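You operate a simulated robot arm through the tools that you are given. There is no shell and no other tool. Be economical: measure what you need, move in short steps, check, and stop when the job is done.

You are at the controls of a simulated two-armed robot. One attempt, no reset.

Task
Band the stack in the bander with a paper band from the box.
Fine: hold the box while you slide its lid open and shut; lay the band on top and press the lever once. Where these are worked on the way, their far stop is far enough and under half their travel is too little: lid of the band box.

Only the result counts: the job must be done as asked and must still hold three seconds after the hand-in. Knocking over, shifting, dropping, spilling or breaking anything else fails it. Lids that push on must go on centred and level and be pressed home; caps that screw on are set level and turned clockwise until they are tight.

Robot
Two 7-joint arms with two-finger grippers on one trunk, on a base that drives. Base frame: it is fixed to the floor where the robot stands at the start and does not move with it; the origin is under the middle of the robot, x ahead of it, y to its left, z up. Readings come in m, degrees, newtons and seconds.
The left shoulder is at the start at [0.041, 0.175, 1.228], the right one opposite. With the tool pointing down near the work surface each hand reaches from about 0.22 to 0.84 m from the robot's upright axis, wherever it stands, measured 20 degrees to its own side. Places, roughly: bander lever [0.6, 0, 0.9]; lid of the band box [0.5, 0.1, 0.9]. Payload 2.94 kg a hand.
The TCP of each hand is the grasp point between the finger pads, 0.03 m short of the fingertips. In the tool frame z runs along the fingers and y along their closing line. The gripper opens to 0.138 m. The gripper's body begins 0.109 m behind the TCP.
Orientation is that of the tool frame in the base frame, as a unit quaternion [x, y, z, w]. With the fingers straight down and closing along the base's y, the tool's x points along the base's -x, its y along +y and its z along -z.

Tools
- The arms move only by the tool play_rows. It takes "left_increments", "right_increments" or both (then of equal length, played together; a hand with none holds still); each is a list of rows, each a list of 7 numbers: the opening, from 0 (shut) to 1 (fully open), then the shift along the tool's x, y, z in m, then the turn, a rotation vector about the tool's x, y, z in degrees. In form: [[gripper, tx, ty, tz, rx, ry, rz], ...]. A call has 1 to 10 rows; each row is the pose to reach, as a shift and turn from the pose commanded when the call began, along the tool's axes at that moment. Each row takes 0.2 s and may step no farther than 0.05 m and 8.6 degrees from the row before; otherwise, or with a gripper value out of range, the whole call is refused. A pose out of reach is approached as far as the arm can. The call stops where the force on the tool passes 50 N (or 10 N more than at its start, if that is more) or the arm is blocked; 0.2 s more then pass. The fingers move at their own pace and stop on an object; they squeeze with about 23 N. The grip force told is the motor's: it shows also when the fingers shut on nothing. Time passes only in rows, and 0.2 s behind the last, so rows that repeat a pose let the fingers close. It gives the time, the measured TCP pose, the force on the tool (base axes), the opening and the grip force at its end, in the units of the frame above (readings bear some noise), with the torque about the TCP (base axes, N m) and any sound that the robot's microphone picked up.
- Cameras (640 x 400 px; columns grow to the right, rows downward): "scene" is now at [0.0969, 0.0029, 1.6965]; the picture's right is [0.02, -1.00, 0.00], its down [-0.82, -0.01, -0.58] and it looks along [0.58, 0.01, -0.82] (base axes); focal length 296 px, centre (320, 200). "left" rides on the left gripper at [0.071, -0.019, -0.146] in its tool frame; the picture's right is [0.26, 0.97, 0.00], its down [-0.85, 0.23, -0.48] and it looks along [-0.46, 0.12, 0.88] (tool axes); focal length 280 px, centre (320, 200). "right" rides on the right gripper at [0.071, 0.019, -0.146] in its tool frame; the picture's right is [-0.26, 0.96, 0.00], its down [-0.85, -0.23, -0.47] and it looks along [-0.46, -0.12, 0.88] (tool axes); focal length 280 px, centre (320, 200). There is no depth. A picture from a camera that has moved, and an enlarged one, comes with that camera's place and axes in the base frame and with its lens.
- snapshot(camera): a new picture of that camera. The clock stands still meanwhile.
- raise_lower(by): slides the trunk up (or, below 0, down) by that many m; the arms and the scene camera ride with it, the base frame stays. It gives what a move gives, with no picture.
- roll_base(legs): drives the robot by 1 to 6 legs, each [ahead, turn to the left] in m and degrees, along the robot's own axes; the way and the turn of a leg run together, so that a leg with both is an arc; at most 1.5 m and 180 degrees a leg. The arms and the cameras ride along, it lands a little off, and it stops where it bumps. It gives what a move gives.
- pan_tilt(pan, tilt): turns the head with the scene camera to pan (to the left, within 120 degrees either way) and tilt (down, from -29 to 69), counted from straight ahead of the robot. It gives what a move gives.
- close_up(camera, box): a new picture of the part [left, top, right, bottom] of that camera's present view, enlarged. The clock stands still meanwhile.
- job_done(): hands the job in; it is judged then, once.

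Go step by step. Nothing tells you exact positions but the pictures and the camera data: compare them with the known pose of the tool, close in by small moves and look again before you grip or let go. The budget is 120 turns and 88 pictures, counting those below and the enlarged ones. Unless the task says otherwise, let go and move clear before handing in, and close with one line.

The tools are called after "Emit:" by a JSON object that holds its "op" and its "data". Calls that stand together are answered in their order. play_rows: Moves the arms, as the interface text tells. Its arguments: {"type":"object","properties":{"left_increments":{"type":"array","items":{"type":"array","items":{"type":"number"}}},"right_increments":{"type":"array","items":{"type":"array","items":{"type":"number"}}}},"required":[]} The other tools are called the same way: raise_lower (by) slides the trunk up or down; roll_base (legs) drives the base; pan_tilt (pan, tilt) turns the head that bears the scene camera; snapshot (camera) takes a picture; close_up (camera, box) takes an enlarged picture of a part of a camera's view; job_done () hands the job in.

At the start:

```text
time_s: 0.0
left_tcp_pos: [0.6256, 0.3296, 1.2208]
left_ee_rot: [0.0, 1.0, 0.0, 0.0]
left_force: [-0.4, 0.9, 0.5]
left_ft_torque: [-0.03, 0.01, 0.02]
left_gripper_width: 0.1381
left_grasp_force: 0.1
right_tcp_pos: [0.5641, -0.1693, 1.2125]
right_ee_rot: [0.0, 1.0, 0.0, 0.0]
right_force: [-0.1, 0.5, -0.1]
right_ft_torque: [-0.01, -0.01, 0.02]
right_gripper_width: 0.1381
right_grasp_force: 0.0
trunk travel left (down, up): [-0.4, 0.334]
robot x, y, heading: [0.004, 0.0006, 0.0]
head pan, tilt: [1.0, 54.9]
```

scene: 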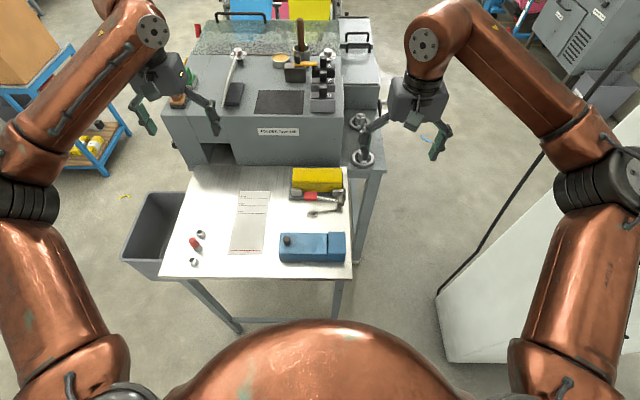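
right: 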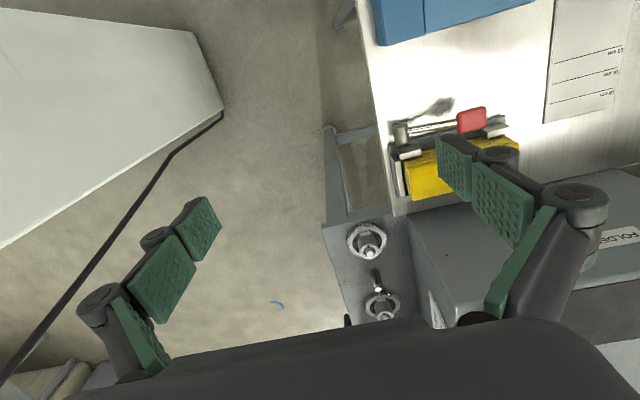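
left: 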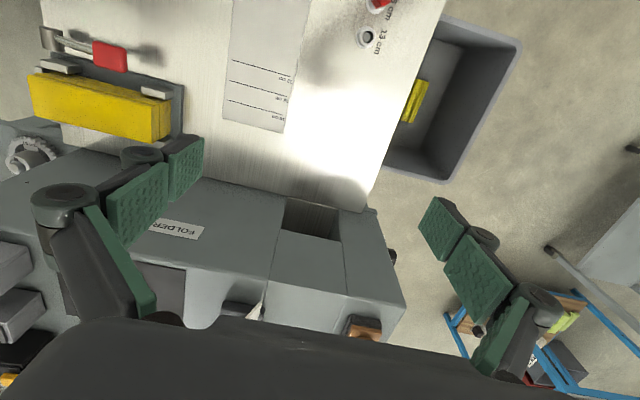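

I see a table with a blue box (the band box) near me and behind it the bander, with a yellow stack and a red-handled lever. I'll look closer at both.

Emit:
{"op": "close_up", "data": {"camera": "scene", "box": [260, 150, 370, 275]}}

Emit:
{"op": "close_up", "data": {"camera": "left", "box": [0, 0, 300, 190]}}

Emit:
{"op": "close_up", "data": {"camera": "right", "box": [340, 0, 600, 220]}}

```text
3.20 times, centred on (315, 212) of scene
camera zoom: at [0.0969, 0.0029, 1.6965], right [0.02, -1.0, 0.0], down [-0.82, -0.01, -0.58], along [0.58, 0.01, -0.82], focal length 947 px, centre (336, 160)
```

zoom: 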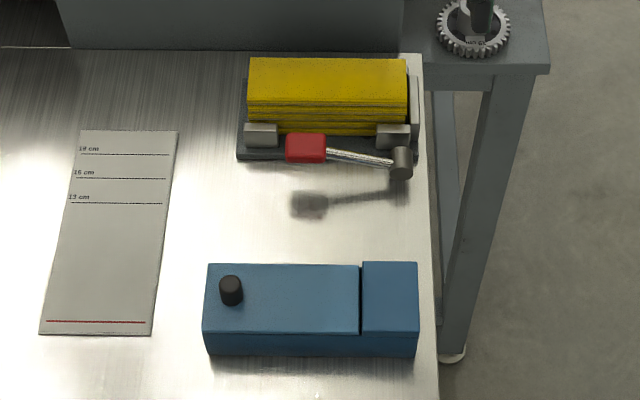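

```text
2.11 times, centred on (150, 95) of left
camera zoom: at [0.5559, 0.3096, 1.3669], right [-0.26, 0.96, 0.0], down [0.85, 0.23, 0.48], along [0.46, 0.12, -0.88], focal length 590 px, centre (678, 421)
```

zoom: 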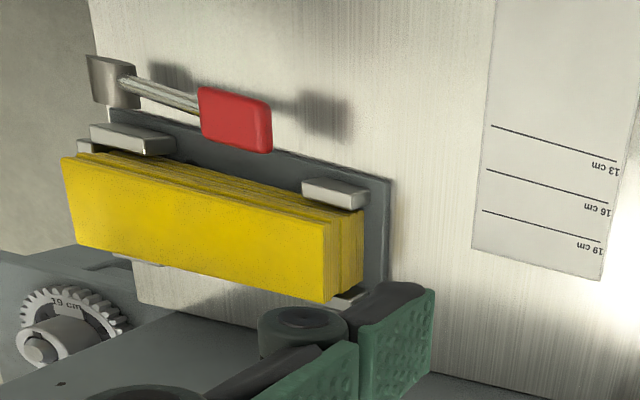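

```text
1.82 times, centred on (470, 110) of right
camera zoom: at [0.4935, -0.1485, 1.3583], right [0.26, 0.96, 0.0], down [0.85, -0.23, 0.47], along [0.46, -0.12, -0.88], focal length 510 px, centre (47, 364)
```

zoom: 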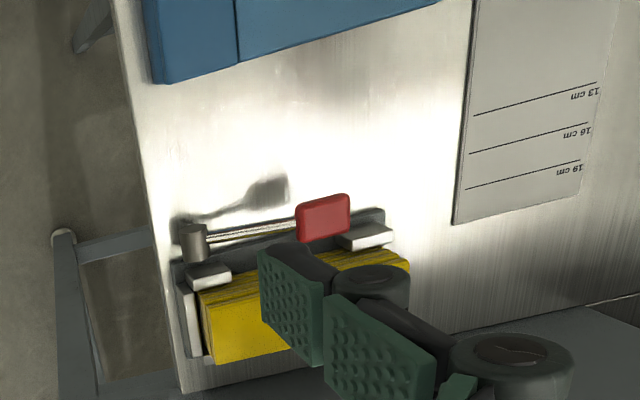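

The lever handle works out to about (0.64, 0.04, 0.945). The box is about 0.2 m long, centred near (0.505, 0.03), with the knob at its left end. I'll bring the left hand over for a closer look at the box.

Emit:
{"op": "play_rows", "data": {"left_increments": [[1, 0.027, -0.034, 0.012, 0, 0, 0], [1, 0.055, -0.068, 0.025, 0, 0, 0], [1, 0.082, -0.1, 0.037, 0, 0, 0], [1, 0.11, -0.135, 0.05, 0, 0, 0], [1, 0.137, -0.168, 0.062, 0, 0, 0], [1, 0.165, -0.2, 0.075, 0, 0, 0], [1, 0.192, -0.236, 0.087, 0, 0, 0], [1, 0.22, -0.27, 0.1, 0, 0, 0]]}}

Emit:
{"op": "snapshot", "data": {"camera": "left"}}

```text
time_s: 1.8
left_tcp_pos: [0.4083, 0.055, 1.1202]
left_ee_rot: [-0.001, 1.0, -0.001, -0.001]
left_force: [0.6, -0.5, -0.3]
left_ft_torque: [0.01, 0.02, -0.01]
left_gripper_width: 0.1382
left_grasp_force: 0.0
right_tcp_pos: [0.5644, -0.1689, 1.2106]
right_ee_rot: [0.0, 1.0, 0.002, 0.0]
right_force: [-0.2, -0.1, -1.0]
right_ft_torque: [0.05, 0.01, 0.03]
right_gripper_width: 0.1379
right_grasp_force: 0.1
trunk travel left (down, up): [-0.4, 0.334]
robot x, y, heading: [-0.0013, -0.0032, -0.2]
head pan, tilt: [1.0, 54.9]
```

```text
81 pictures are left
camera left: at [0.3384, 0.0364, 1.2667], right [-0.26, 0.96, 0.0], down [0.85, 0.23, 0.48], along [0.46, 0.13, -0.88], focal length 280 px, centre (320, 200)
```

left: 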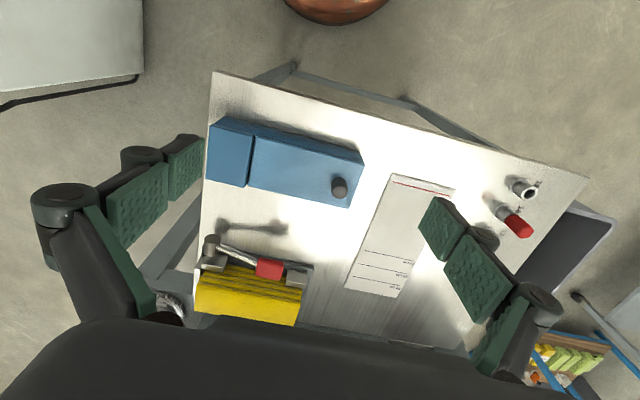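

Emit:
{"op": "close_up", "data": {"camera": "left", "box": [190, 90, 390, 215]}}

Emit:
{"op": "close_up", "data": {"camera": "left", "box": [180, 200, 320, 330]}}

```text
3.20 times, centred on (290, 152) of left
camera zoom: at [0.3384, 0.0364, 1.2667], right [-0.26, 0.96, 0.0], down [0.85, 0.23, 0.48], along [0.46, 0.13, -0.88], focal length 897 px, centre (416, 352)
```

zoom: 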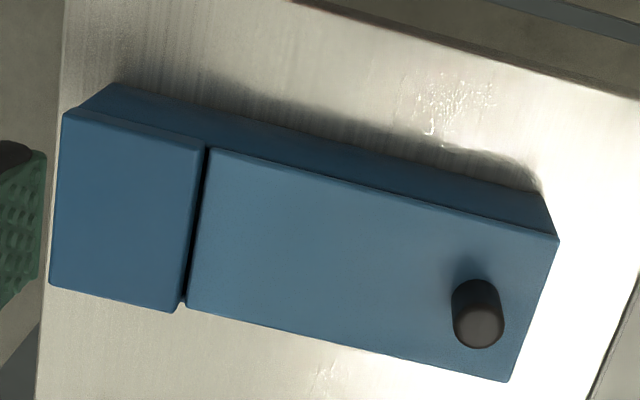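

```text
3.08 times, centred on (250, 265) of left
camera zoom: at [0.3384, 0.0364, 1.2667], right [-0.26, 0.96, 0.0], down [0.85, 0.23, 0.48], along [0.46, 0.13, -0.88], focal length 863 px, centre (535, 0)
```

zoom: 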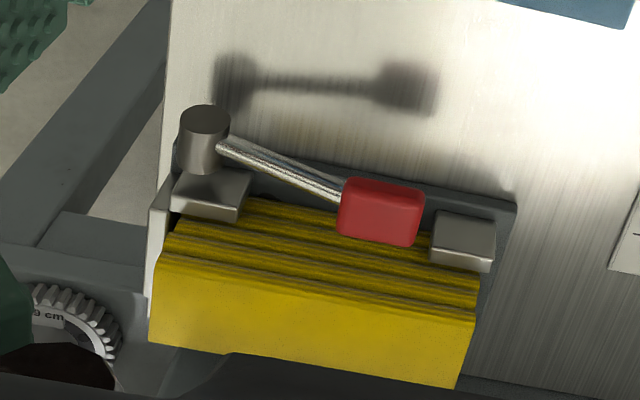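

The lid top is at about z 0.93 (x 0.448–0.521). The knob is near (0.49, 0.105), the fixed block spans y −0.063 to −0.011, and the table is at about 0.885. The stack top is near z 0.955, x 0.69–0.75, y −0.06 to 0.10. Next I'll turn the right gripper to close along x so it can hold the box by its block, and move the left hand aside.

Emit:
{"op": "play_rows", "data": {"left_increments": [[1, -0.008, 0.013, 0, 0, 0, 0], [1, -0.016, 0.026, 0, 0, 0, 0], [1, -0.024, 0.039, 0, 0, 0, 0], [1, -0.032, 0.052, 0, 0, 0, 0], [1, -0.04, 0.065, 0, 0, 0, 0], [1, -0.048, 0.078, 0, 0, 0, 0], [1, -0.056, 0.091, 0, 0, 0, 0], [1, -0.064, 0.104, 0, 0, 0, 0], [1, -0.072, 0.117, 0, 0, 0, 0], [1, -0.08, 0.13, 0, 0, 0, 0]], "right_increments": [[1, 0.008, 0.005, 0.008, 0, 0, -8.5], [1, 0.016, 0.01, 0.016, 0, 0, -17], [1, 0.024, 0.015, 0.024, 0, 0, -25.5], [1, 0.032, 0.02, 0.032, 0, 0, -34], [1, 0.04, 0.025, 0.04, 0, 0, -42.5], [1, 0.048, 0.03, 0.048, 0, 0, -51], [1, 0.056, 0.035, 0.056, 0, 0, -59.5], [1, 0.064, 0.04, 0.064, 0, 0, -68], [1, 0.072, 0.045, 0.072, 0, 0, -76.5], [1, 0.079, 0.05, 0.08, 0, 0, -85]]}}

Emit:
{"op": "snapshot", "data": {"camera": "right"}}

Emit:
{"op": "snapshot", "data": {"camera": "scene"}}

```text
time_s: 4.0
left_tcp_pos: [0.4834, 0.1923, 1.1215]
left_ee_rot: [-0.001, 1.0, -0.003, 0.001]
left_force: [-1.5, 1.4, 0.2]
left_ft_torque: [-0.19, -0.09, 0.0]
left_gripper_width: 0.1382
left_grasp_force: 0.0
right_tcp_pos: [0.3696, -0.0634, 1.1369]
right_ee_rot: [-0.67, 0.742, -0.003, 0.0]
right_force: [0.0, 1.4, 0.2]
right_ft_torque: [-0.12, -0.12, 0.0]
right_gripper_width: 0.1381
right_grasp_force: 0.0
right hand out of reach, approached as far as the arm can: row 7, 8, 9, 10
trunk travel left (down, up): [-0.4, 0.334]
robot x, y, heading: [-0.0029, 0.0005, 0.1]
head pan, tilt: [1.0, 54.9]
```

```text
78 pictures are left
camera right: at [0.3419, -0.1314, 1.2831], right [-0.93, 0.36, -0.01], down [0.31, 0.82, 0.47], along [0.18, 0.44, -0.88], focal length 280 px, centre (320, 200)
```

right: 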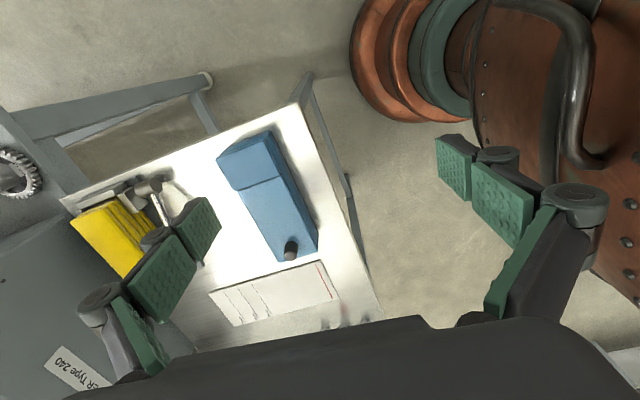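

```text
77 pictures are left
camera scene: at [0.0941, 0.0096, 1.6967], right [0.02, -1.0, 0.0], down [-0.82, -0.02, -0.58], along [0.58, 0.01, -0.82], focal length 296 px, centre (320, 200)
```

scene: 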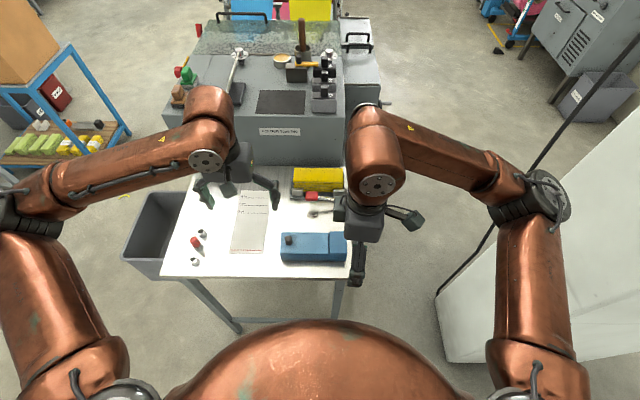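

The right hand ran out of wrist travel turning that way. I'll undo the turn and then try the other direction.

Emit:
{"op": "play_rows", "data": {"right_increments": [[1, 0, 0, 0, 0, 0, 8.5], [1, 0, 0, 0, 0, 0, 17], [1, 0, 0, 0, 0, 0, 25.5], [1, 0, 0, 0, 0, 0, 34], [1, 0, 0, 0, 0, 0, 42.5], [1, 0, 0, 0, 0, 0, 51], [1, 0, 0, 0, 0, 0, 59.5], [1, 0, 0, 0, 0, 0, 68], [1, 0, 0, 0, 0, 0, 76.5], [1, 0, 0, 0, 0, 0, 85]]}}

```text
time_s: 6.2
left_tcp_pos: [0.4847, 0.1885, 1.1209]
left_ee_rot: [-0.001, 1.0, 0.0, 0.0]
left_force: [0.1, 0.3, -0.3]
left_ft_torque: [-0.01, 0.02, 0.01]
left_gripper_width: 0.1381
left_grasp_force: 0.0
right_tcp_pos: [0.3714, -0.0679, 1.1362]
right_ee_rot: [0.001, 1.0, 0.001, -0.001]
right_force: [0.0, -0.6, 0.2]
right_ft_torque: [0.01, 0.01, -0.04]
right_gripper_width: 0.1379
right_grasp_force: 0.1
trunk travel left (down, up): [-0.4, 0.334]
robot x, y, heading: [0.0002, -0.0004, 0.3]
head pan, tilt: [1.0, 54.9]
```

Emit:
{"op": "play_rows", "data": {"right_increments": [[1, -0.011, 0.003, 0, 0, 0, 8.5], [1, -0.023, 0.006, 0, 0, 0, 17], [1, -0.034, 0.009, 0, 0, 0, 25.5], [1, -0.046, 0.012, 0, 0, 0, 34], [1, -0.057, 0.015, 0, 0, 0, 42.5], [1, -0.068, 0.018, 0, 0, 0, 51], [1, -0.08, 0.021, 0, 0, 0, 59.5], [1, -0.091, 0.024, 0, 0, 0, 68], [1, -0.103, 0.027, 0, 0, 0, 76.5], [1, -0.114, 0.03, 0, 0, 0, 85]]}}

Emit:
{"op": "snapshot", "data": {"camera": "right"}}

Emit:
{"op": "snapshot", "data": {"camera": "scene"}}

```text
time_s: 8.4
left_tcp_pos: [0.4856, 0.188, 1.1206]
left_ee_rot: [-0.001, 1.0, 0.0, 0.0]
left_force: [-0.2, 0.3, 0.2]
left_ft_torque: [-0.01, 0.01, 0.0]
left_gripper_width: 0.1379
left_grasp_force: 0.1
right_tcp_pos: [0.4837, -0.0376, 1.1355]
right_ee_rot: [0.676, 0.737, 0.0, -0.001]
right_force: [0.2, 0.6, 1.0]
right_ft_torque: [0.01, 0.02, -0.01]
right_gripper_width: 0.1382
right_grasp_force: 0.1
trunk travel left (down, up): [-0.4, 0.334]
robot x, y, heading: [-0.0018, -0.0021, -0.0]
head pan, tilt: [1.0, 54.9]
```

```text
76 pictures are left
camera right: at [0.4982, 0.035, 1.2813], right [0.98, -0.18, 0.0], down [-0.16, -0.87, 0.48], along [-0.09, -0.47, -0.88], focal length 280 px, centre (320, 200)
```

right: 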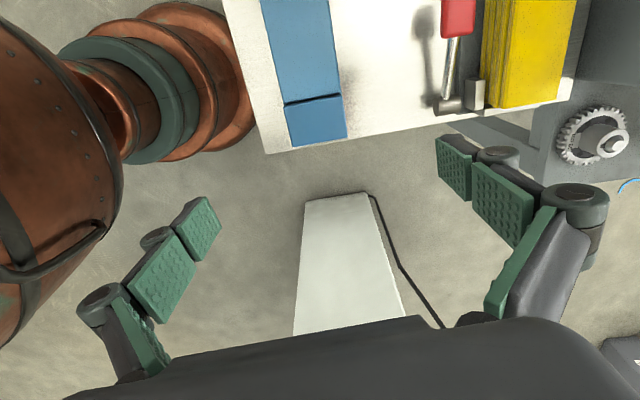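

```text
75 pictures are left
camera scene: at [0.097, 0.0032, 1.6965], right [0.02, -1.0, 0.0], down [-0.82, -0.01, -0.58], along [0.58, 0.01, -0.82], focal length 296 px, centre (320, 200)
```

scene: 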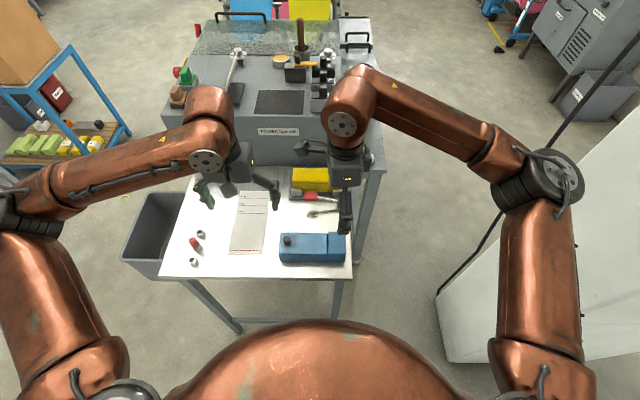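

The right hand now sits over the block (x 0.445–0.515, y −0.068 to −0.018). I'll finish the turn and come down to just above the box before checking.

Emit:
{"op": "play_rows", "data": {"right_increments": [[1, -0.004, -0.001, 0.04, 0, 0, 2.5], [1, -0.007, -0.003, 0.08, 0, 0, 5], [1, -0.007, -0.003, 0.12, 0, 0, 5], [1, -0.007, -0.003, 0.155, 0, 0, 5], [1, -0.007, -0.003, 0.155, 0, 0, 5]]}}

Emit:
{"op": "snapshot", "data": {"camera": "right"}}

Emit:
{"op": "snapshot", "data": {"camera": "left"}}

```text
time_s: 9.6
left_tcp_pos: [0.4853, 0.1888, 1.1207]
left_ee_rot: [-0.001, 1.0, 0.0, 0.0]
left_force: [-0.8, -0.4, -0.2]
left_ft_torque: [0.01, 0.03, -0.03]
left_gripper_width: 0.138
left_grasp_force: 0.1
right_tcp_pos: [0.481, -0.0424, 0.9818]
right_ee_rot: [0.707, 0.707, 0.0, 0.0]
right_force: [0.0, 0.1, 0.8]
right_ft_torque: [0.03, -0.02, 0.0]
right_gripper_width: 0.1382
right_grasp_force: 0.1
trunk travel left (down, up): [-0.4, 0.334]
robot x, y, heading: [0.0012, -0.0028, -0.2]
head pan, tilt: [1.0, 54.9]
```

```text
74 pictures are left
camera right: at [0.5008, 0.0273, 1.1273], right [0.96, -0.26, 0.0], down [-0.23, -0.85, 0.48], along [-0.12, -0.46, -0.88], focal length 280 px, centre (320, 200)
```

right: 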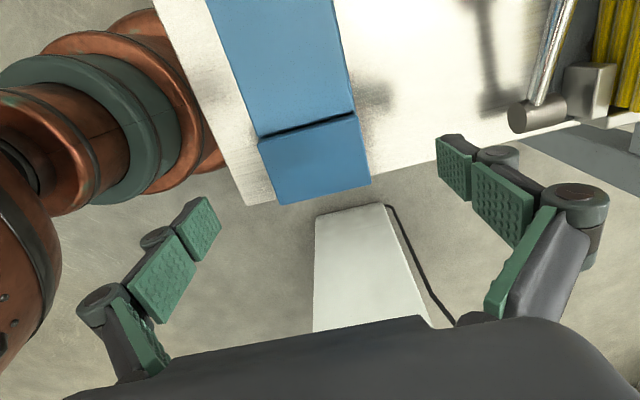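

```text
73 pictures are left
camera left: at [0.4152, 0.1694, 1.2671], right [-0.26, 0.96, 0.0], down [0.85, 0.23, 0.48], along [0.46, 0.12, -0.88], focal length 280 px, centre (320, 200)
```

left: 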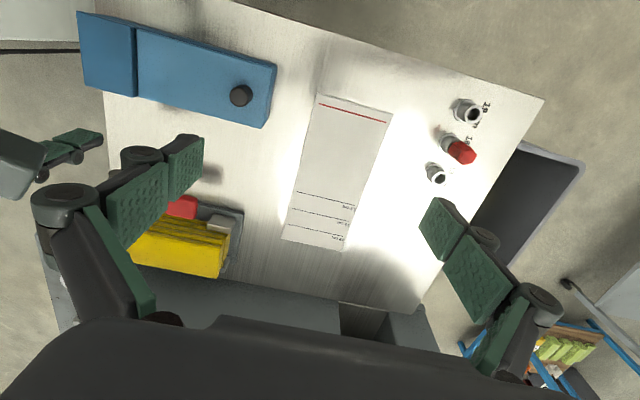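

The block is centred under the right hand to within a few millimetres, so I'll lower it and close.

Emit:
{"op": "play_rows", "data": {"right_increments": [[1, 0, -0.001, 0.03, 0, 0, 0], [1, 0, -0.002, 0.056, 0, 0, 0], [0.5, 0, -0.002, 0.056, 0, 0, 0], [0.3, 0, -0.002, 0.056, 0, 0, 0], [0.3, 0, -0.002, 0.056, 0, 0, 0], [0.3, 0, -0.002, 0.056, 0, 0, 0], [0.3, 0, -0.002, 0.056, 0, 0, 0]]}}

Emit:
{"op": "snapshot", "data": {"camera": "right"}}

```text
time_s: 11.2
left_tcp_pos: [0.4849, 0.1878, 1.1211]
left_ee_rot: [-0.001, 1.0, 0.0, 0.0]
left_force: [-1.2, -0.8, -0.1]
left_ft_torque: [-0.01, 0.01, -0.03]
left_gripper_width: 0.1379
left_grasp_force: 0.0
right_tcp_pos: [0.4787, -0.0439, 0.9246]
right_ee_rot: [0.707, 0.707, 0.001, 0.0]
right_force: [0.1, 1.1, 0.3]
right_ft_torque: [0.05, -0.13, -0.05]
right_gripper_width: 0.0697
right_grasp_force: 22.9
trunk travel left (down, up): [-0.4, 0.334]
robot x, y, heading: [-0.0009, 0.0032, -0.0]
head pan, tilt: [1.0, 54.9]
```

```text
72 pictures are left
camera right: at [0.4984, 0.0264, 1.0704], right [0.96, -0.26, 0.0], down [-0.23, -0.85, 0.48], along [-0.13, -0.46, -0.88], focal length 280 px, centre (320, 200)
```

right: 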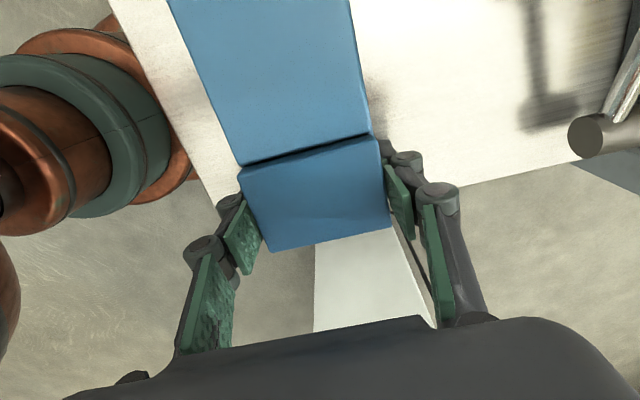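

The box is held at a width of 0.070 m with 23 N. The right hand's camera juts toward +y, so I'll turn the left gripper 45° to keep it clear and hover over the knob at about (0.485, 0.101).

Emit:
{"op": "play_rows", "data": {"left_increments": [[0.5, 0, -0.008, 0.015, 0, 0, 7.5], [0.5, 0, -0.02, 0.03, 0, 0, 15], [0.5, 0, -0.036, 0.045, 0, 0, 22.5], [0.5, 0, -0.053, 0.06, 0, 0, 30], [0.5, 0, -0.07, 0.075, 0, 0, 37.5], [0.5, 0, -0.087, 0.091, 0, 0, 45]]}}

Emit:
{"op": "snapshot", "data": {"camera": "left"}}

Emit:
{"op": "snapshot", "data": {"camera": "scene"}}

```text
time_s: 12.6
left_tcp_pos: [0.4852, 0.1, 1.0312]
left_ee_rot: [0.383, 0.924, 0.0, 0.0]
left_force: [-0.7, 0.1, -0.6]
left_ft_torque: [0.01, -0.01, -0.05]
left_gripper_width: 0.0686
left_grasp_force: 0.0
right_tcp_pos: [0.4793, -0.0446, 0.9238]
right_ee_rot: [0.707, 0.707, 0.0, -0.001]
right_force: [1.1, 0.5, 1.7]
right_ft_torque: [-0.23, 0.04, 0.04]
right_gripper_width: 0.0693
right_grasp_force: 22.4
trunk travel left (down, up): [-0.4, 0.334]
robot x, y, heading: [-0.0007, -0.0007, -0.0]
head pan, tilt: [1.0, 54.9]
```

```text
71 pictures are left
camera left: at [0.423, 0.1364, 1.1774], right [0.5, 0.87, 0.0], down [0.76, -0.44, 0.48], along [0.41, -0.24, -0.88], focal length 280 px, centre (320, 200)
```

left: 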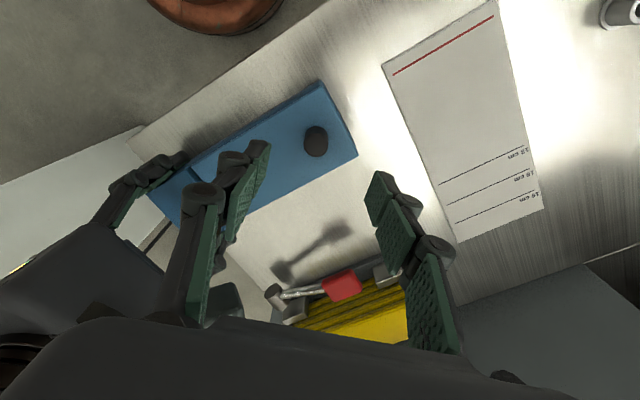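

```text
70 pictures are left
camera scene: at [0.0968, 0.0026, 1.6965], right [0.02, -1.0, 0.0], down [-0.82, -0.01, -0.58], along [0.58, 0.01, -0.82], focal length 296 px, centre (320, 200)
```

scene: 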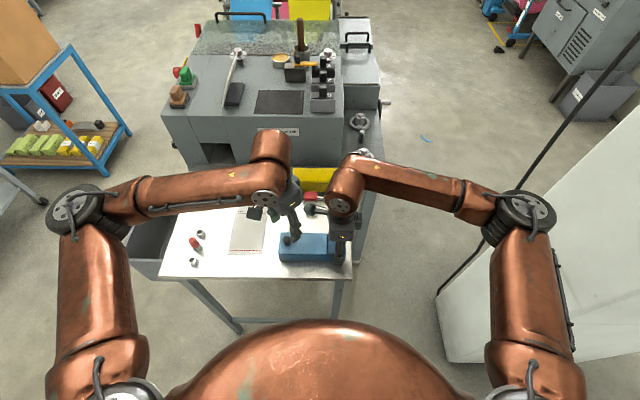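

The knob sits at about (0.482, 0.098). I'll lower onto it and close.

Emit:
{"op": "play_rows", "data": {"left_increments": [[0.5, 0.001, -0.003, 0.035, 0, 0, 0], [0.5, 0.001, -0.003, 0.066, 0, 0, 0], [0, 0.001, -0.003, 0.066, 0, 0, 0], [0, 0.001, -0.003, 0.066, 0, 0, 0], [0, 0.001, -0.003, 0.066, 0, 0, 0], [0, 0.001, -0.003, 0.066, 0, 0, 0]]}}

Emit:
{"op": "snapshot", "data": {"camera": "left"}}

```text
time_s: 14.0
left_tcp_pos: [0.483, 0.0999, 0.9688]
left_ee_rot: [0.381, 0.925, 0.001, 0.003]
left_force: [-3.3, 3.2, 40.6]
left_ft_torque: [0.06, 0.33, -0.03]
left_gripper_width: 0.0194
left_grasp_force: 22.7
right_tcp_pos: [0.4789, -0.0455, 0.9262]
right_ee_rot: [0.708, 0.706, 0.001, 0.0]
right_force: [4.4, -0.4, -3.3]
right_ft_torque: [0.37, -0.15, -0.54]
right_gripper_width: 0.0691
right_grasp_force: 23.2
trunk travel left (down, up): [-0.4, 0.334]
robot x, y, heading: [0.0016, -0.0001, 0.1]
head pan, tilt: [1.0, 54.9]
```

```text
69 pictures are left
camera left: at [0.4182, 0.1371, 1.1144], right [0.49, 0.87, 0.0], down [0.76, -0.44, 0.48], along [0.42, -0.24, -0.88], focal length 280 px, centre (320, 200)
```

left: 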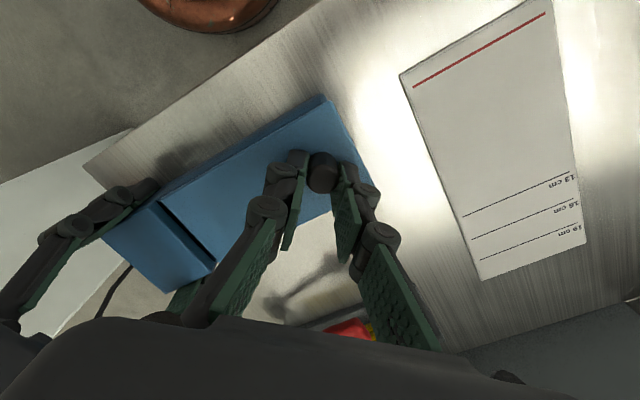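

The knob is gripped, with the fingertips pressing on the lid. I'll ease up 4 mm and pull along +y.

Emit:
{"op": "play_rows", "data": {"left_increments": [[0, 0, 0, -0.004, 0, 0, 0], [0, 0.007, 0.007, -0.004, 0, 0, 0], [0, 0.014, 0.014, -0.004, 0, 0, 0], [0, 0.021, 0.021, -0.004, 0, 0, 0], [0, 0.028, 0.028, -0.004, 0, 0, 0]]}}

Emit:
{"op": "snapshot", "data": {"camera": "left"}}

```text
time_s: 15.2
left_tcp_pos: [0.4825, 0.1393, 0.9693]
left_ee_rot: [0.382, 0.924, 0.0, 0.0]
left_force: [6.0, -3.2, 14.3]
left_ft_torque: [-0.07, -0.2, 0.19]
left_gripper_width: 0.019
left_grasp_force: 22.6
right_tcp_pos: [0.4789, -0.0449, 0.9251]
right_ee_rot: [0.707, 0.707, 0.0, 0.0]
right_force: [-3.7, 0.4, 1.6]
right_ft_torque: [0.07, -0.01, 0.49]
right_gripper_width: 0.0694
right_grasp_force: 23.0
trunk travel left (down, up): [-0.4, 0.334]
robot x, y, heading: [0.0018, -0.0005, 0.1]
head pan, tilt: [1.0, 54.9]
```

```text
68 pictures are left
camera left: at [0.4194, 0.1762, 1.1147], right [0.5, 0.87, 0.0], down [0.76, -0.44, 0.48], along [0.41, -0.24, -0.88], focal length 280 px, centre (320, 200)
```

left: 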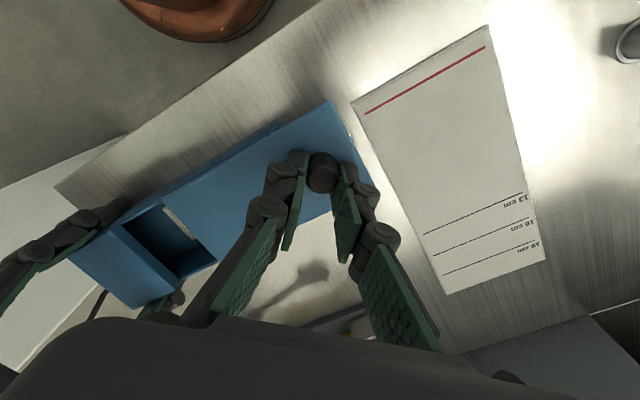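

The lid slides and the bands are visible inside. I'll keep pulling toward the stop.

Emit:
{"op": "play_rows", "data": {"left_increments": [[0, 0.007, 0.007, 0, 0, 0, 0], [0, 0.014, 0.014, 0, 0, 0, 0], [0, 0.021, 0.021, 0, 0, 0, 0], [0, 0.028, 0.028, 0, 0, 0, 0], [0, 0.035, 0.035, 0, 0, 0, 0], [0, 0.042, 0.042, 0, 0, 0, 0]]}}

Emit:
{"op": "snapshot", "data": {"camera": "left"}}

```text
time_s: 16.6
left_tcp_pos: [0.4828, 0.1987, 0.9684]
left_ee_rot: [0.382, 0.924, 0.0, 0.0]
left_force: [1.5, -3.3, 14.1]
left_ft_torque: [-0.2, -0.15, 0.06]
left_gripper_width: 0.0194
left_grasp_force: 23.2
right_tcp_pos: [0.4781, -0.0452, 0.925]
right_ee_rot: [0.707, 0.707, 0.001, -0.001]
right_force: [-1.4, 2.9, 1.8]
right_ft_torque: [-0.39, 0.27, 0.23]
right_gripper_width: 0.0695
right_grasp_force: 22.7
trunk travel left (down, up): [-0.4, 0.334]
robot x, y, heading: [-0.0009, -0.0017, 0.0]
head pan, tilt: [1.0, 54.9]
```

```text
67 pictures are left
camera left: at [0.4195, 0.2353, 1.1147], right [0.5, 0.87, 0.0], down [0.76, -0.44, 0.48], along [0.41, -0.24, -0.88], focal length 280 px, centre (320, 200)
```

left: 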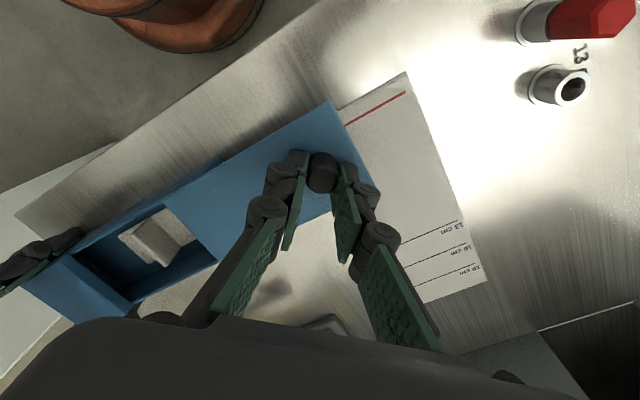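

Emit:
{"op": "play_rows", "data": {"left_increments": [[0, 0.007, 0.007, 0, 0, 0, 0], [0, 0.014, 0.014, 0, 0, 0, 0], [0, 0.021, 0.021, 0, 0, 0, 0]]}}

Emit:
{"op": "close_up", "data": {"camera": "left", "box": [0, 80, 340, 330]}}

```text
time_s: 17.4
left_tcp_pos: [0.4809, 0.2238, 0.9677]
left_ee_rot: [0.384, 0.923, -0.004, 0.002]
left_force: [2.3, -23.8, 11.8]
left_ft_torque: [-1.06, -0.27, 0.22]
left_gripper_width: 0.0191
left_grasp_force: 23.1
right_tcp_pos: [0.4776, -0.0425, 0.9256]
right_ee_rot: [0.707, 0.708, 0.004, -0.002]
right_force: [0.3, 16.6, 8.4]
right_ft_torque: [0.22, 0.09, -0.03]
right_gripper_width: 0.0698
right_grasp_force: 22.7
trunk travel left (down, up): [-0.4, 0.334]
robot x, y, heading: [-0.0023, -0.0, -0.2]
head pan, tilt: [1.0, 54.9]
```

```text
1.60 times, centred on (170, 205) of left
camera zoom: at [0.4186, 0.2626, 1.1135], right [0.5, 0.87, -0.01], down [0.76, -0.44, 0.48], along [0.41, -0.24, -0.88], focal length 449 px, centre (560, 192)
```

zoom: 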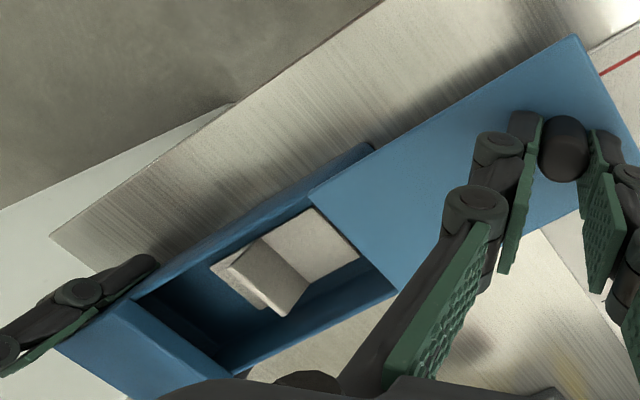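

The lid is at its stop, about 0.12 m of travel. I'll relax the pull, release the knob and rise to look inside.

Emit:
{"op": "play_rows", "data": {"left_increments": [[0, -0.003, -0.003, 0, 0, 0, 0], [0.4, -0.003, -0.003, 0, 0, 0, 0], [0.5, -0.003, -0.003, 0, 0, 0, 0], [0.5, -0.003, -0.003, 0, 0, 0, 0], [0.5, -0.003, -0.003, -0.04, 0, 0, 0], [0.5, -0.003, -0.003, -0.08, 0, 0, 0], [0.5, 0.02, -0.02, -0.11, 0, 0, 0], [0.5, 0.03, -0.05, -0.11, 0, 0, 0]]}}

Emit:
{"op": "snapshot", "data": {"camera": "left"}}

Emit:
{"op": "close_up", "data": {"camera": "right", "box": [100, 0, 420, 250]}}

Emit:
{"op": "close_up", "data": {"camera": "scene", "box": [260, 150, 370, 275]}}

```text
time_s: 19.2
left_tcp_pos: [0.4264, 0.2159, 1.0798]
left_ee_rot: [0.383, 0.924, -0.001, 0.0]
left_force: [0.0, -0.4, -0.1]
left_ft_torque: [0.0, -0.03, -0.03]
left_gripper_width: 0.0688
left_grasp_force: 0.2
right_tcp_pos: [0.4792, -0.044, 0.9237]
right_ee_rot: [0.707, 0.707, -0.001, -0.001]
right_force: [-0.1, 0.2, -0.1]
right_ft_torque: [-0.28, 0.05, 0.01]
right_gripper_width: 0.0695
right_grasp_force: 23.3
trunk travel left (down, up): [-0.4, 0.334]
robot x, y, heading: [0.0006, -0.0003, 0.1]
head pan, tilt: [1.0, 54.9]
```

```text
65 pictures are left
camera left: at [0.3637, 0.2522, 1.225], right [0.5, 0.87, 0.0], down [0.76, -0.44, 0.48], along [0.41, -0.24, -0.88], focal length 280 px, centre (320, 200)
```

left: 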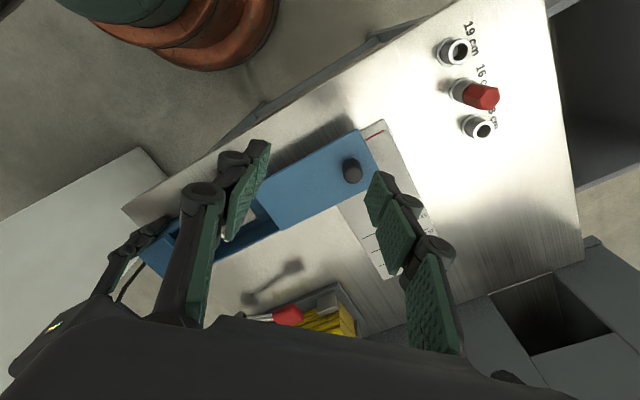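

```text
1.60 times, centred on (260, 125) of right
camera zoom: at [0.4982, 0.0257, 1.0699], right [0.96, -0.26, 0.0], down [-0.23, -0.85, 0.48], along [-0.13, -0.46, -0.88], focal length 449 px, centre (416, 320)
```

zoom: 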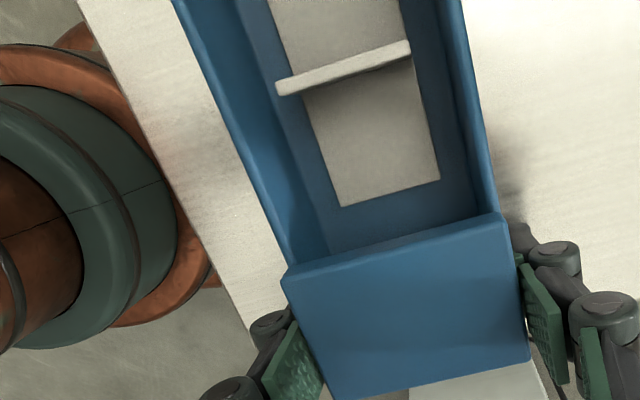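

```text
3.20 times, centred on (315, 212) of scene
camera zoom: at [0.0966, 0.0023, 1.6964], right [0.02, -1.0, 0.0], down [-0.82, -0.01, -0.58], along [0.58, 0.01, -0.82], focal length 947 px, centre (336, 160)
```

zoom: 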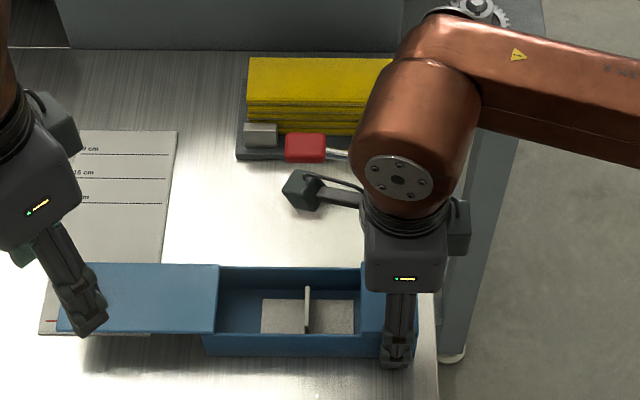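

The band is a flat strip about 0.09 m long with an upright fin at about (0.478, 0.033), running along x. That suits the left gripper closing along y. The right hand blocks that spot, so I'll release the box, lift the right hand away, and square up the left hand.

Emit:
{"op": "play_rows", "data": {"right_increments": [[0.6, 0, 0, 0, 0, 0, 0], [1, 0, 0, 0, 0, 0, 0], [1, 0, 0, 0, 0, 0, 0], [1, 0, 0, -0.04, 0, 0, 0], [1, 0, 0, -0.085, 0, 0, 0], [1, 0, 0, -0.13, 0, 0, 0], [1, -0.03, 0, -0.16, 0, 0, 0], [1, -0.07, 0, -0.19, 0, 0, 0], [1, -0.11, 0, -0.2, 0, 0, 0], [1, -0.15, 0, -0.2, 0, 0, 0]], "left_increments": [[0.5, 0, 0, 0, 0, 0, -4.5], [0.5, 0, 0, 0, 0, 0, -9], [0.5, 0, 0, 0, 0, 0, -13.5], [0.5, 0, 0, 0, 0, 0, -18], [0.5, 0, 0, 0, 0, 0, -22.5], [0.5, 0, 0, 0, 0, 0, -27], [0.5, 0, 0, 0, 0, 0, -31.5], [0.5, 0, 0, 0, 0, 0, -36], [0.5, 0, 0, 0, 0, 0, -40.5], [0.5, 0, 0, 0, 0, 0, -45]]}}

Emit:
{"op": "snapshot", "data": {"camera": "left"}}

```text
time_s: 21.4
left_tcp_pos: [0.4259, 0.2129, 1.0789]
left_ee_rot: [-0.001, 1.0, 0.0, 0.001]
left_force: [0.3, -0.2, 0.7]
left_ft_torque: [0.01, -0.01, -0.02]
left_gripper_width: 0.0691
left_grasp_force: 0.1
right_tcp_pos: [0.4822, -0.1959, 1.1224]
right_ee_rot: [0.706, 0.708, -0.001, -0.001]
right_force: [-0.1, -0.1, 0.8]
right_ft_torque: [0.04, -0.02, -0.02]
right_gripper_width: 0.1382
right_grasp_force: 0.0
trunk travel left (down, up): [-0.4, 0.334]
robot x, y, heading: [-0.0, -0.0004, -0.3]
head pan, tilt: [1.0, 54.9]
```

```text
62 pictures are left
camera left: at [0.3557, 0.1937, 1.2245], right [-0.26, 0.96, 0.0], down [0.85, 0.23, 0.48], along [0.46, 0.13, -0.88], focal length 280 px, centre (320, 200)
```

left: 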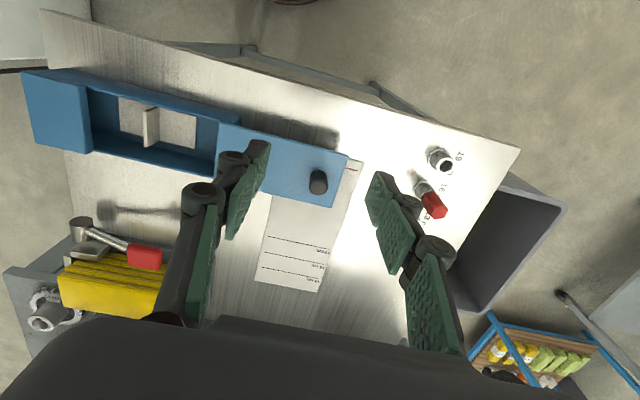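

Emit:
{"op": "play_rows", "data": {"left_increments": [[0.5, -0.012, -0.045, 0, 0, 0, 0], [0.5, -0.025, -0.09, 0, 0, 0, 0], [0.5, -0.04, -0.135, 0.01, 0, 0, 0], [0.5, -0.052, -0.18, 0.025, 0, 0, 0]]}}

Emit:
{"op": "snapshot", "data": {"camera": "left"}}

Emit:
{"op": "close_up", "data": {"camera": "left", "box": [200, 60, 440, 210]}}

```text
time_s: 22.4
left_tcp_pos: [0.4781, 0.0313, 1.0529]
left_ee_rot: [-0.001, 1.0, 0.001, 0.0]
left_force: [0.1, -0.2, -0.6]
left_ft_torque: [0.04, 0.0, 0.02]
left_gripper_width: 0.069
left_grasp_force: 0.1
right_tcp_pos: [0.4813, -0.1955, 1.1229]
right_ee_rot: [0.707, 0.707, 0.0, -0.001]
right_force: [1.5, -0.6, -0.2]
right_ft_torque: [0.03, 0.01, 0.0]
right_gripper_width: 0.1381
right_grasp_force: 0.0
trunk travel left (down, up): [-0.4, 0.334]
robot x, y, heading: [0.0014, -0.0001, -0.2]
head pan, tilt: [1.0, 54.9]
```

```text
61 pictures are left
camera left: at [0.4075, 0.0117, 1.1994], right [-0.26, 0.96, 0.0], down [0.85, 0.23, 0.48], along [0.46, 0.13, -0.88], focal length 280 px, centre (320, 200)
```

left: 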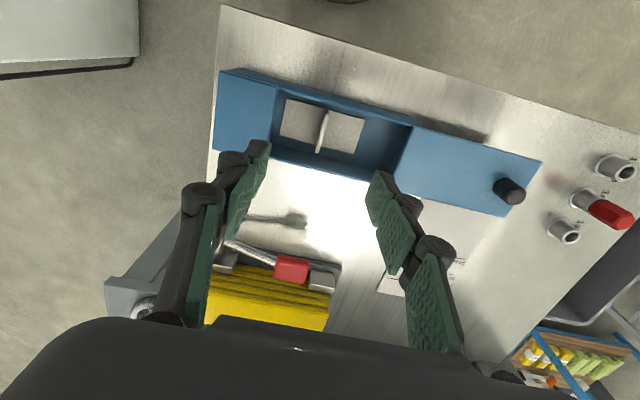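

```text
2.67 times, centred on (320, 135) of left
camera zoom: at [0.4075, 0.0117, 1.1994], right [-0.26, 0.96, 0.0], down [0.85, 0.23, 0.48], along [0.46, 0.13, -0.88], focal length 748 px, centre (320, 373)
```

zoom: 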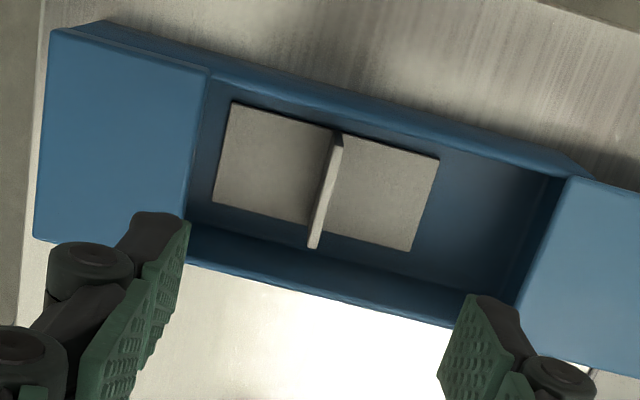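

The fin top is near z 0.922, centred at (0.479, 0.0345). I'll lower straight down with a moderate opening.

Emit:
{"op": "play_rows", "data": {"left_increments": [[0.4, -0.001, 0.003, 0.04, 0, 0, 0], [0.35, -0.001, 0.003, 0.08, 0, 0, 0], [0.35, -0.001, 0.003, 0.1, 0, 0, 0], [0.35, -0.001, 0.003, 0.112, 0, 0, 0], [0.35, -0.001, 0.003, 0.122, 0, 0, 0]]}}

Emit:
{"op": "snapshot", "data": {"camera": "left"}}

Emit:
{"op": "close_up", "data": {"camera": "scene", "box": [260, 180, 370, 275]}}

```text
time_s: 23.6
left_tcp_pos: [0.4793, 0.0379, 0.9319]
left_ee_rot: [-0.001, 1.0, 0.0, 0.0]
left_force: [0.0, 0.2, -0.5]
left_ft_torque: [-0.01, -0.01, -0.01]
left_gripper_width: 0.0484
left_grasp_force: 0.1
right_tcp_pos: [0.4826, -0.1952, 1.1218]
right_ee_rot: [0.707, 0.707, 0.0, -0.001]
right_force: [0.0, 0.5, 0.2]
right_ft_torque: [0.0, -0.02, 0.01]
right_gripper_width: 0.1379
right_grasp_force: 0.0
trunk travel left (down, up): [-0.4, 0.334]
robot x, y, heading: [-0.0005, -0.0007, 0.0]
head pan, tilt: [1.0, 54.9]
```

```text
59 pictures are left
camera left: at [0.4098, 0.0187, 1.077], right [-0.26, 0.96, 0.0], down [0.85, 0.23, 0.48], along [0.46, 0.13, -0.88], focal length 280 px, centre (320, 200)
```

left: 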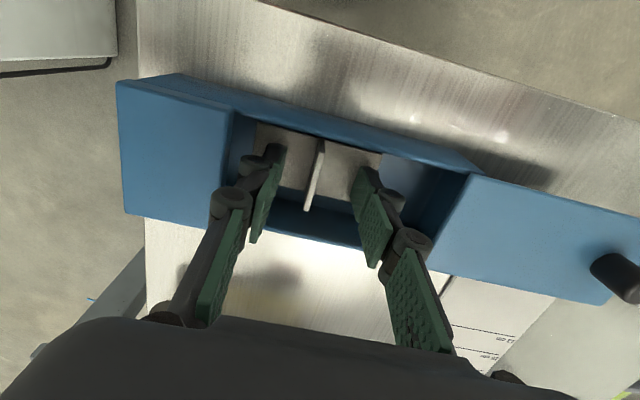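

```text
4.21 times, centred on (315, 228) of scene
camera zoom: at [0.0969, 0.0027, 1.6965], right [0.02, -1.0, 0.0], down [-0.82, -0.01, -0.58], along [0.58, 0.01, -0.82], focal length 1246 px, centre (341, 84)
```

zoom: 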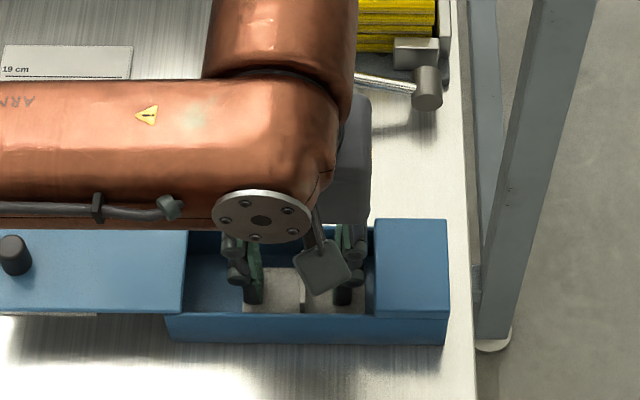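

Emit:
{"op": "play_rows", "data": {"left_increments": [[0.35, 0, -0.003, 0.004, 0, 0, 0], [0, 0, -0.003, 0.004, 0, 0, 0], [0, 0, -0.003, 0.004, 0, 0, 0], [0, 0, -0.003, 0.004, 0, 0, 0], [0, 0, -0.003, 0.004, 0, 0, 0]]}}

Emit:
{"op": "close_up", "data": {"camera": "left", "box": [200, 80, 440, 280]}}

```text
time_s: 24.8
left_tcp_pos: [0.4789, 0.0357, 0.9261]
left_ee_rot: [-0.001, 1.0, 0.0, 0.0]
left_force: [-0.8, 0.2, -0.6]
left_ft_torque: [0.01, 0.01, -0.01]
left_gripper_width: 0.0059
left_grasp_force: 22.8
right_tcp_pos: [0.4822, -0.1937, 1.1221]
right_ee_rot: [0.707, 0.707, 0.0, -0.001]
right_force: [-0.2, -1.1, 0.0]
right_ft_torque: [-0.02, 0.02, -0.01]
right_gripper_width: 0.1379
right_grasp_force: 0.1
trunk travel left (down, up): [-0.4, 0.334]
robot x, y, heading: [0.0036, 0.005, 0.1]
head pan, tilt: [1.0, 54.9]
```

```text
2.00 times, centred on (320, 180) of left
camera zoom: at [0.4095, 0.016, 1.073], right [-0.26, 0.96, 0.0], down [0.85, 0.23, 0.48], along [0.46, 0.12, -0.88], focal length 561 px, centre (320, 240)
```

zoom: 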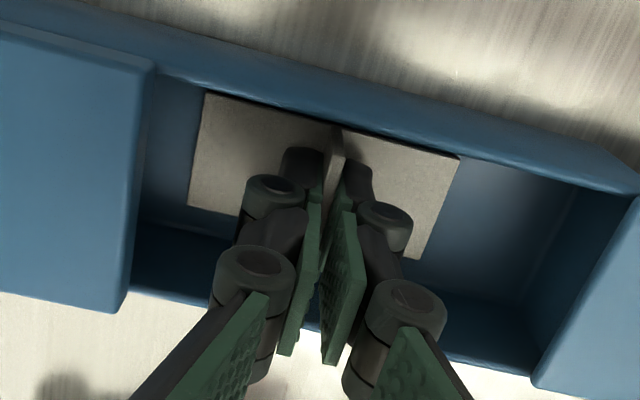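

The fin is gripped at a width of 5.9 mm. I'll lift it straight up.

Emit:
{"op": "play_rows", "data": {"left_increments": [[0, 0, 0, -0.015, 0, 0, 0], [0, 0, 0, -0.04, 0, 0, 0], [0, 0, 0, -0.075, 0, 0, 0], [0, 0, 0, -0.11, 0, 0, 0], [0, 0, 0, -0.14, 0, 0, 0]]}}

Emit:
{"op": "snapshot", "data": {"camera": "left"}}

Emit:
{"op": "snapshot", "data": {"camera": "scene"}}

```text
time_s: 26.0
left_tcp_pos: [0.478, 0.0347, 1.0679]
left_ee_rot: [0.0, 1.0, 0.0, 0.001]
left_force: [0.0, 0.1, 0.2]
left_ft_torque: [0.01, -0.02, -0.01]
left_gripper_width: 0.006
left_grasp_force: 23.1
right_tcp_pos: [0.4814, -0.1959, 1.1234]
right_ee_rot: [0.707, 0.707, 0.001, -0.001]
right_force: [0.3, 0.3, -0.2]
right_ft_torque: [-0.03, 0.0, -0.03]
right_gripper_width: 0.1383
right_grasp_force: 0.1
trunk travel left (down, up): [-0.4, 0.334]
robot x, y, heading: [0.0018, -0.0031, -0.0]
head pan, tilt: [1.0, 54.9]
```

```text
56 pictures are left
camera left: at [0.4078, 0.0153, 1.2133], right [-0.26, 0.96, 0.0], down [0.85, 0.23, 0.48], along [0.46, 0.12, -0.88], focal length 280 px, centre (320, 200)
```

left: 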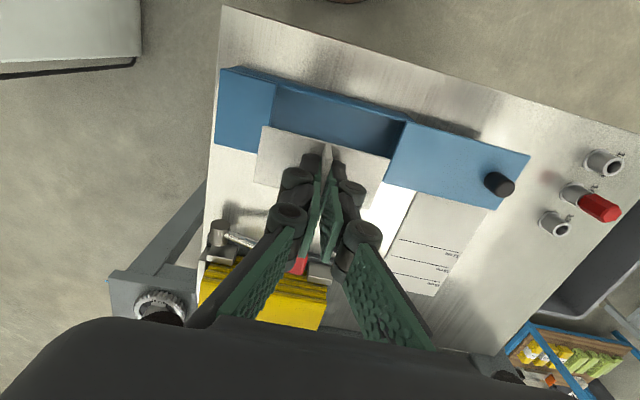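

```text
55 pictures are left
camera scene: at [0.0963, 0.0023, 1.6965], right [0.02, -1.0, 0.0], down [-0.82, -0.01, -0.58], along [0.58, 0.01, -0.82], focal length 296 px, centre (320, 200)
```

scene: 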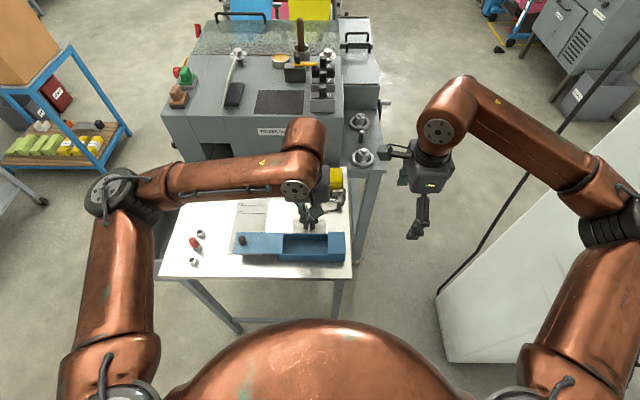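

The band is held level and its strip is centred under the TCP. I'll carry it toward the stack at a safe height and re-measure the stack.

Emit:
{"op": "play_rows", "data": {"left_increments": [[0, -0.04, -0.003, -0.01, 0, 0, 0], [0, -0.08, -0.007, -0.02, 0, 0, 0], [0, -0.12, -0.012, -0.03, 0, 0, 0]]}}

Emit:
{"op": "snapshot", "data": {"camera": "left"}}

Emit:
{"op": "close_up", "data": {"camera": "scene", "box": [260, 130, 380, 230]}}

```text
time_s: 26.8
left_tcp_pos: [0.5992, 0.0243, 1.0971]
left_ee_rot: [0.001, 1.0, 0.001, -0.001]
left_force: [0.2, -0.7, 0.7]
left_ft_torque: [0.01, 0.01, 0.01]
left_gripper_width: 0.006
left_grasp_force: 22.9
right_tcp_pos: [0.4835, -0.1963, 1.1225]
right_ee_rot: [0.707, 0.707, 0.0, -0.001]
right_force: [0.2, 0.2, 0.2]
right_ft_torque: [0.05, 0.01, -0.01]
right_gripper_width: 0.1381
right_grasp_force: 0.0
trunk travel left (down, up): [-0.4, 0.334]
robot x, y, heading: [0.0017, 0.0016, -0.1]
head pan, tilt: [1.0, 54.9]
```

```text
54 pictures are left
camera left: at [0.529, 0.004, 1.2436], right [-0.26, 0.96, 0.0], down [0.85, 0.23, 0.48], along [0.46, 0.13, -0.88], focal length 280 px, centre (320, 200)
```

left: 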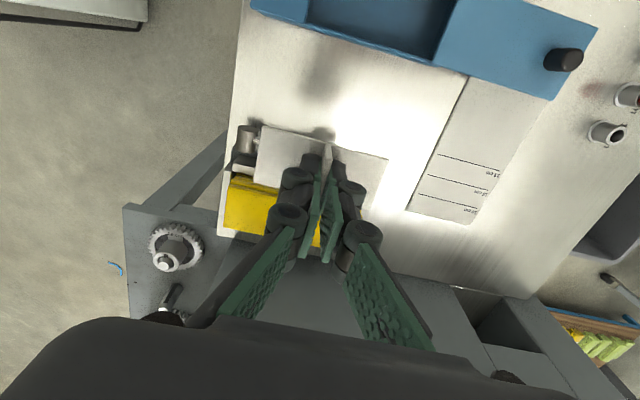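

```text
4.00 times, centred on (320, 180) of scene
camera zoom: at [0.0979, 0.0013, 1.6964], right [0.02, -1.0, 0.0], down [-0.82, -0.01, -0.57], along [0.57, 0.01, -0.82], focal length 1184 px, centre (320, 280)
```

zoom: 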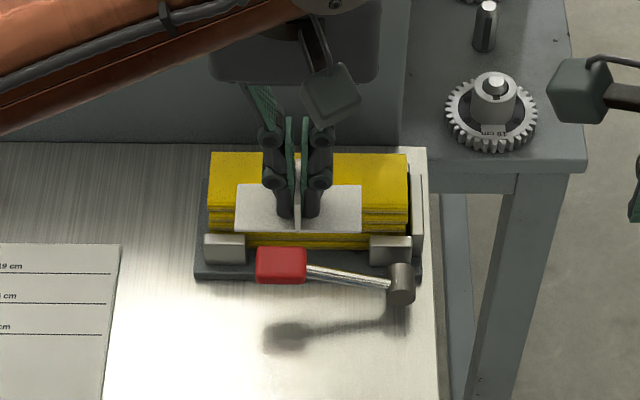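

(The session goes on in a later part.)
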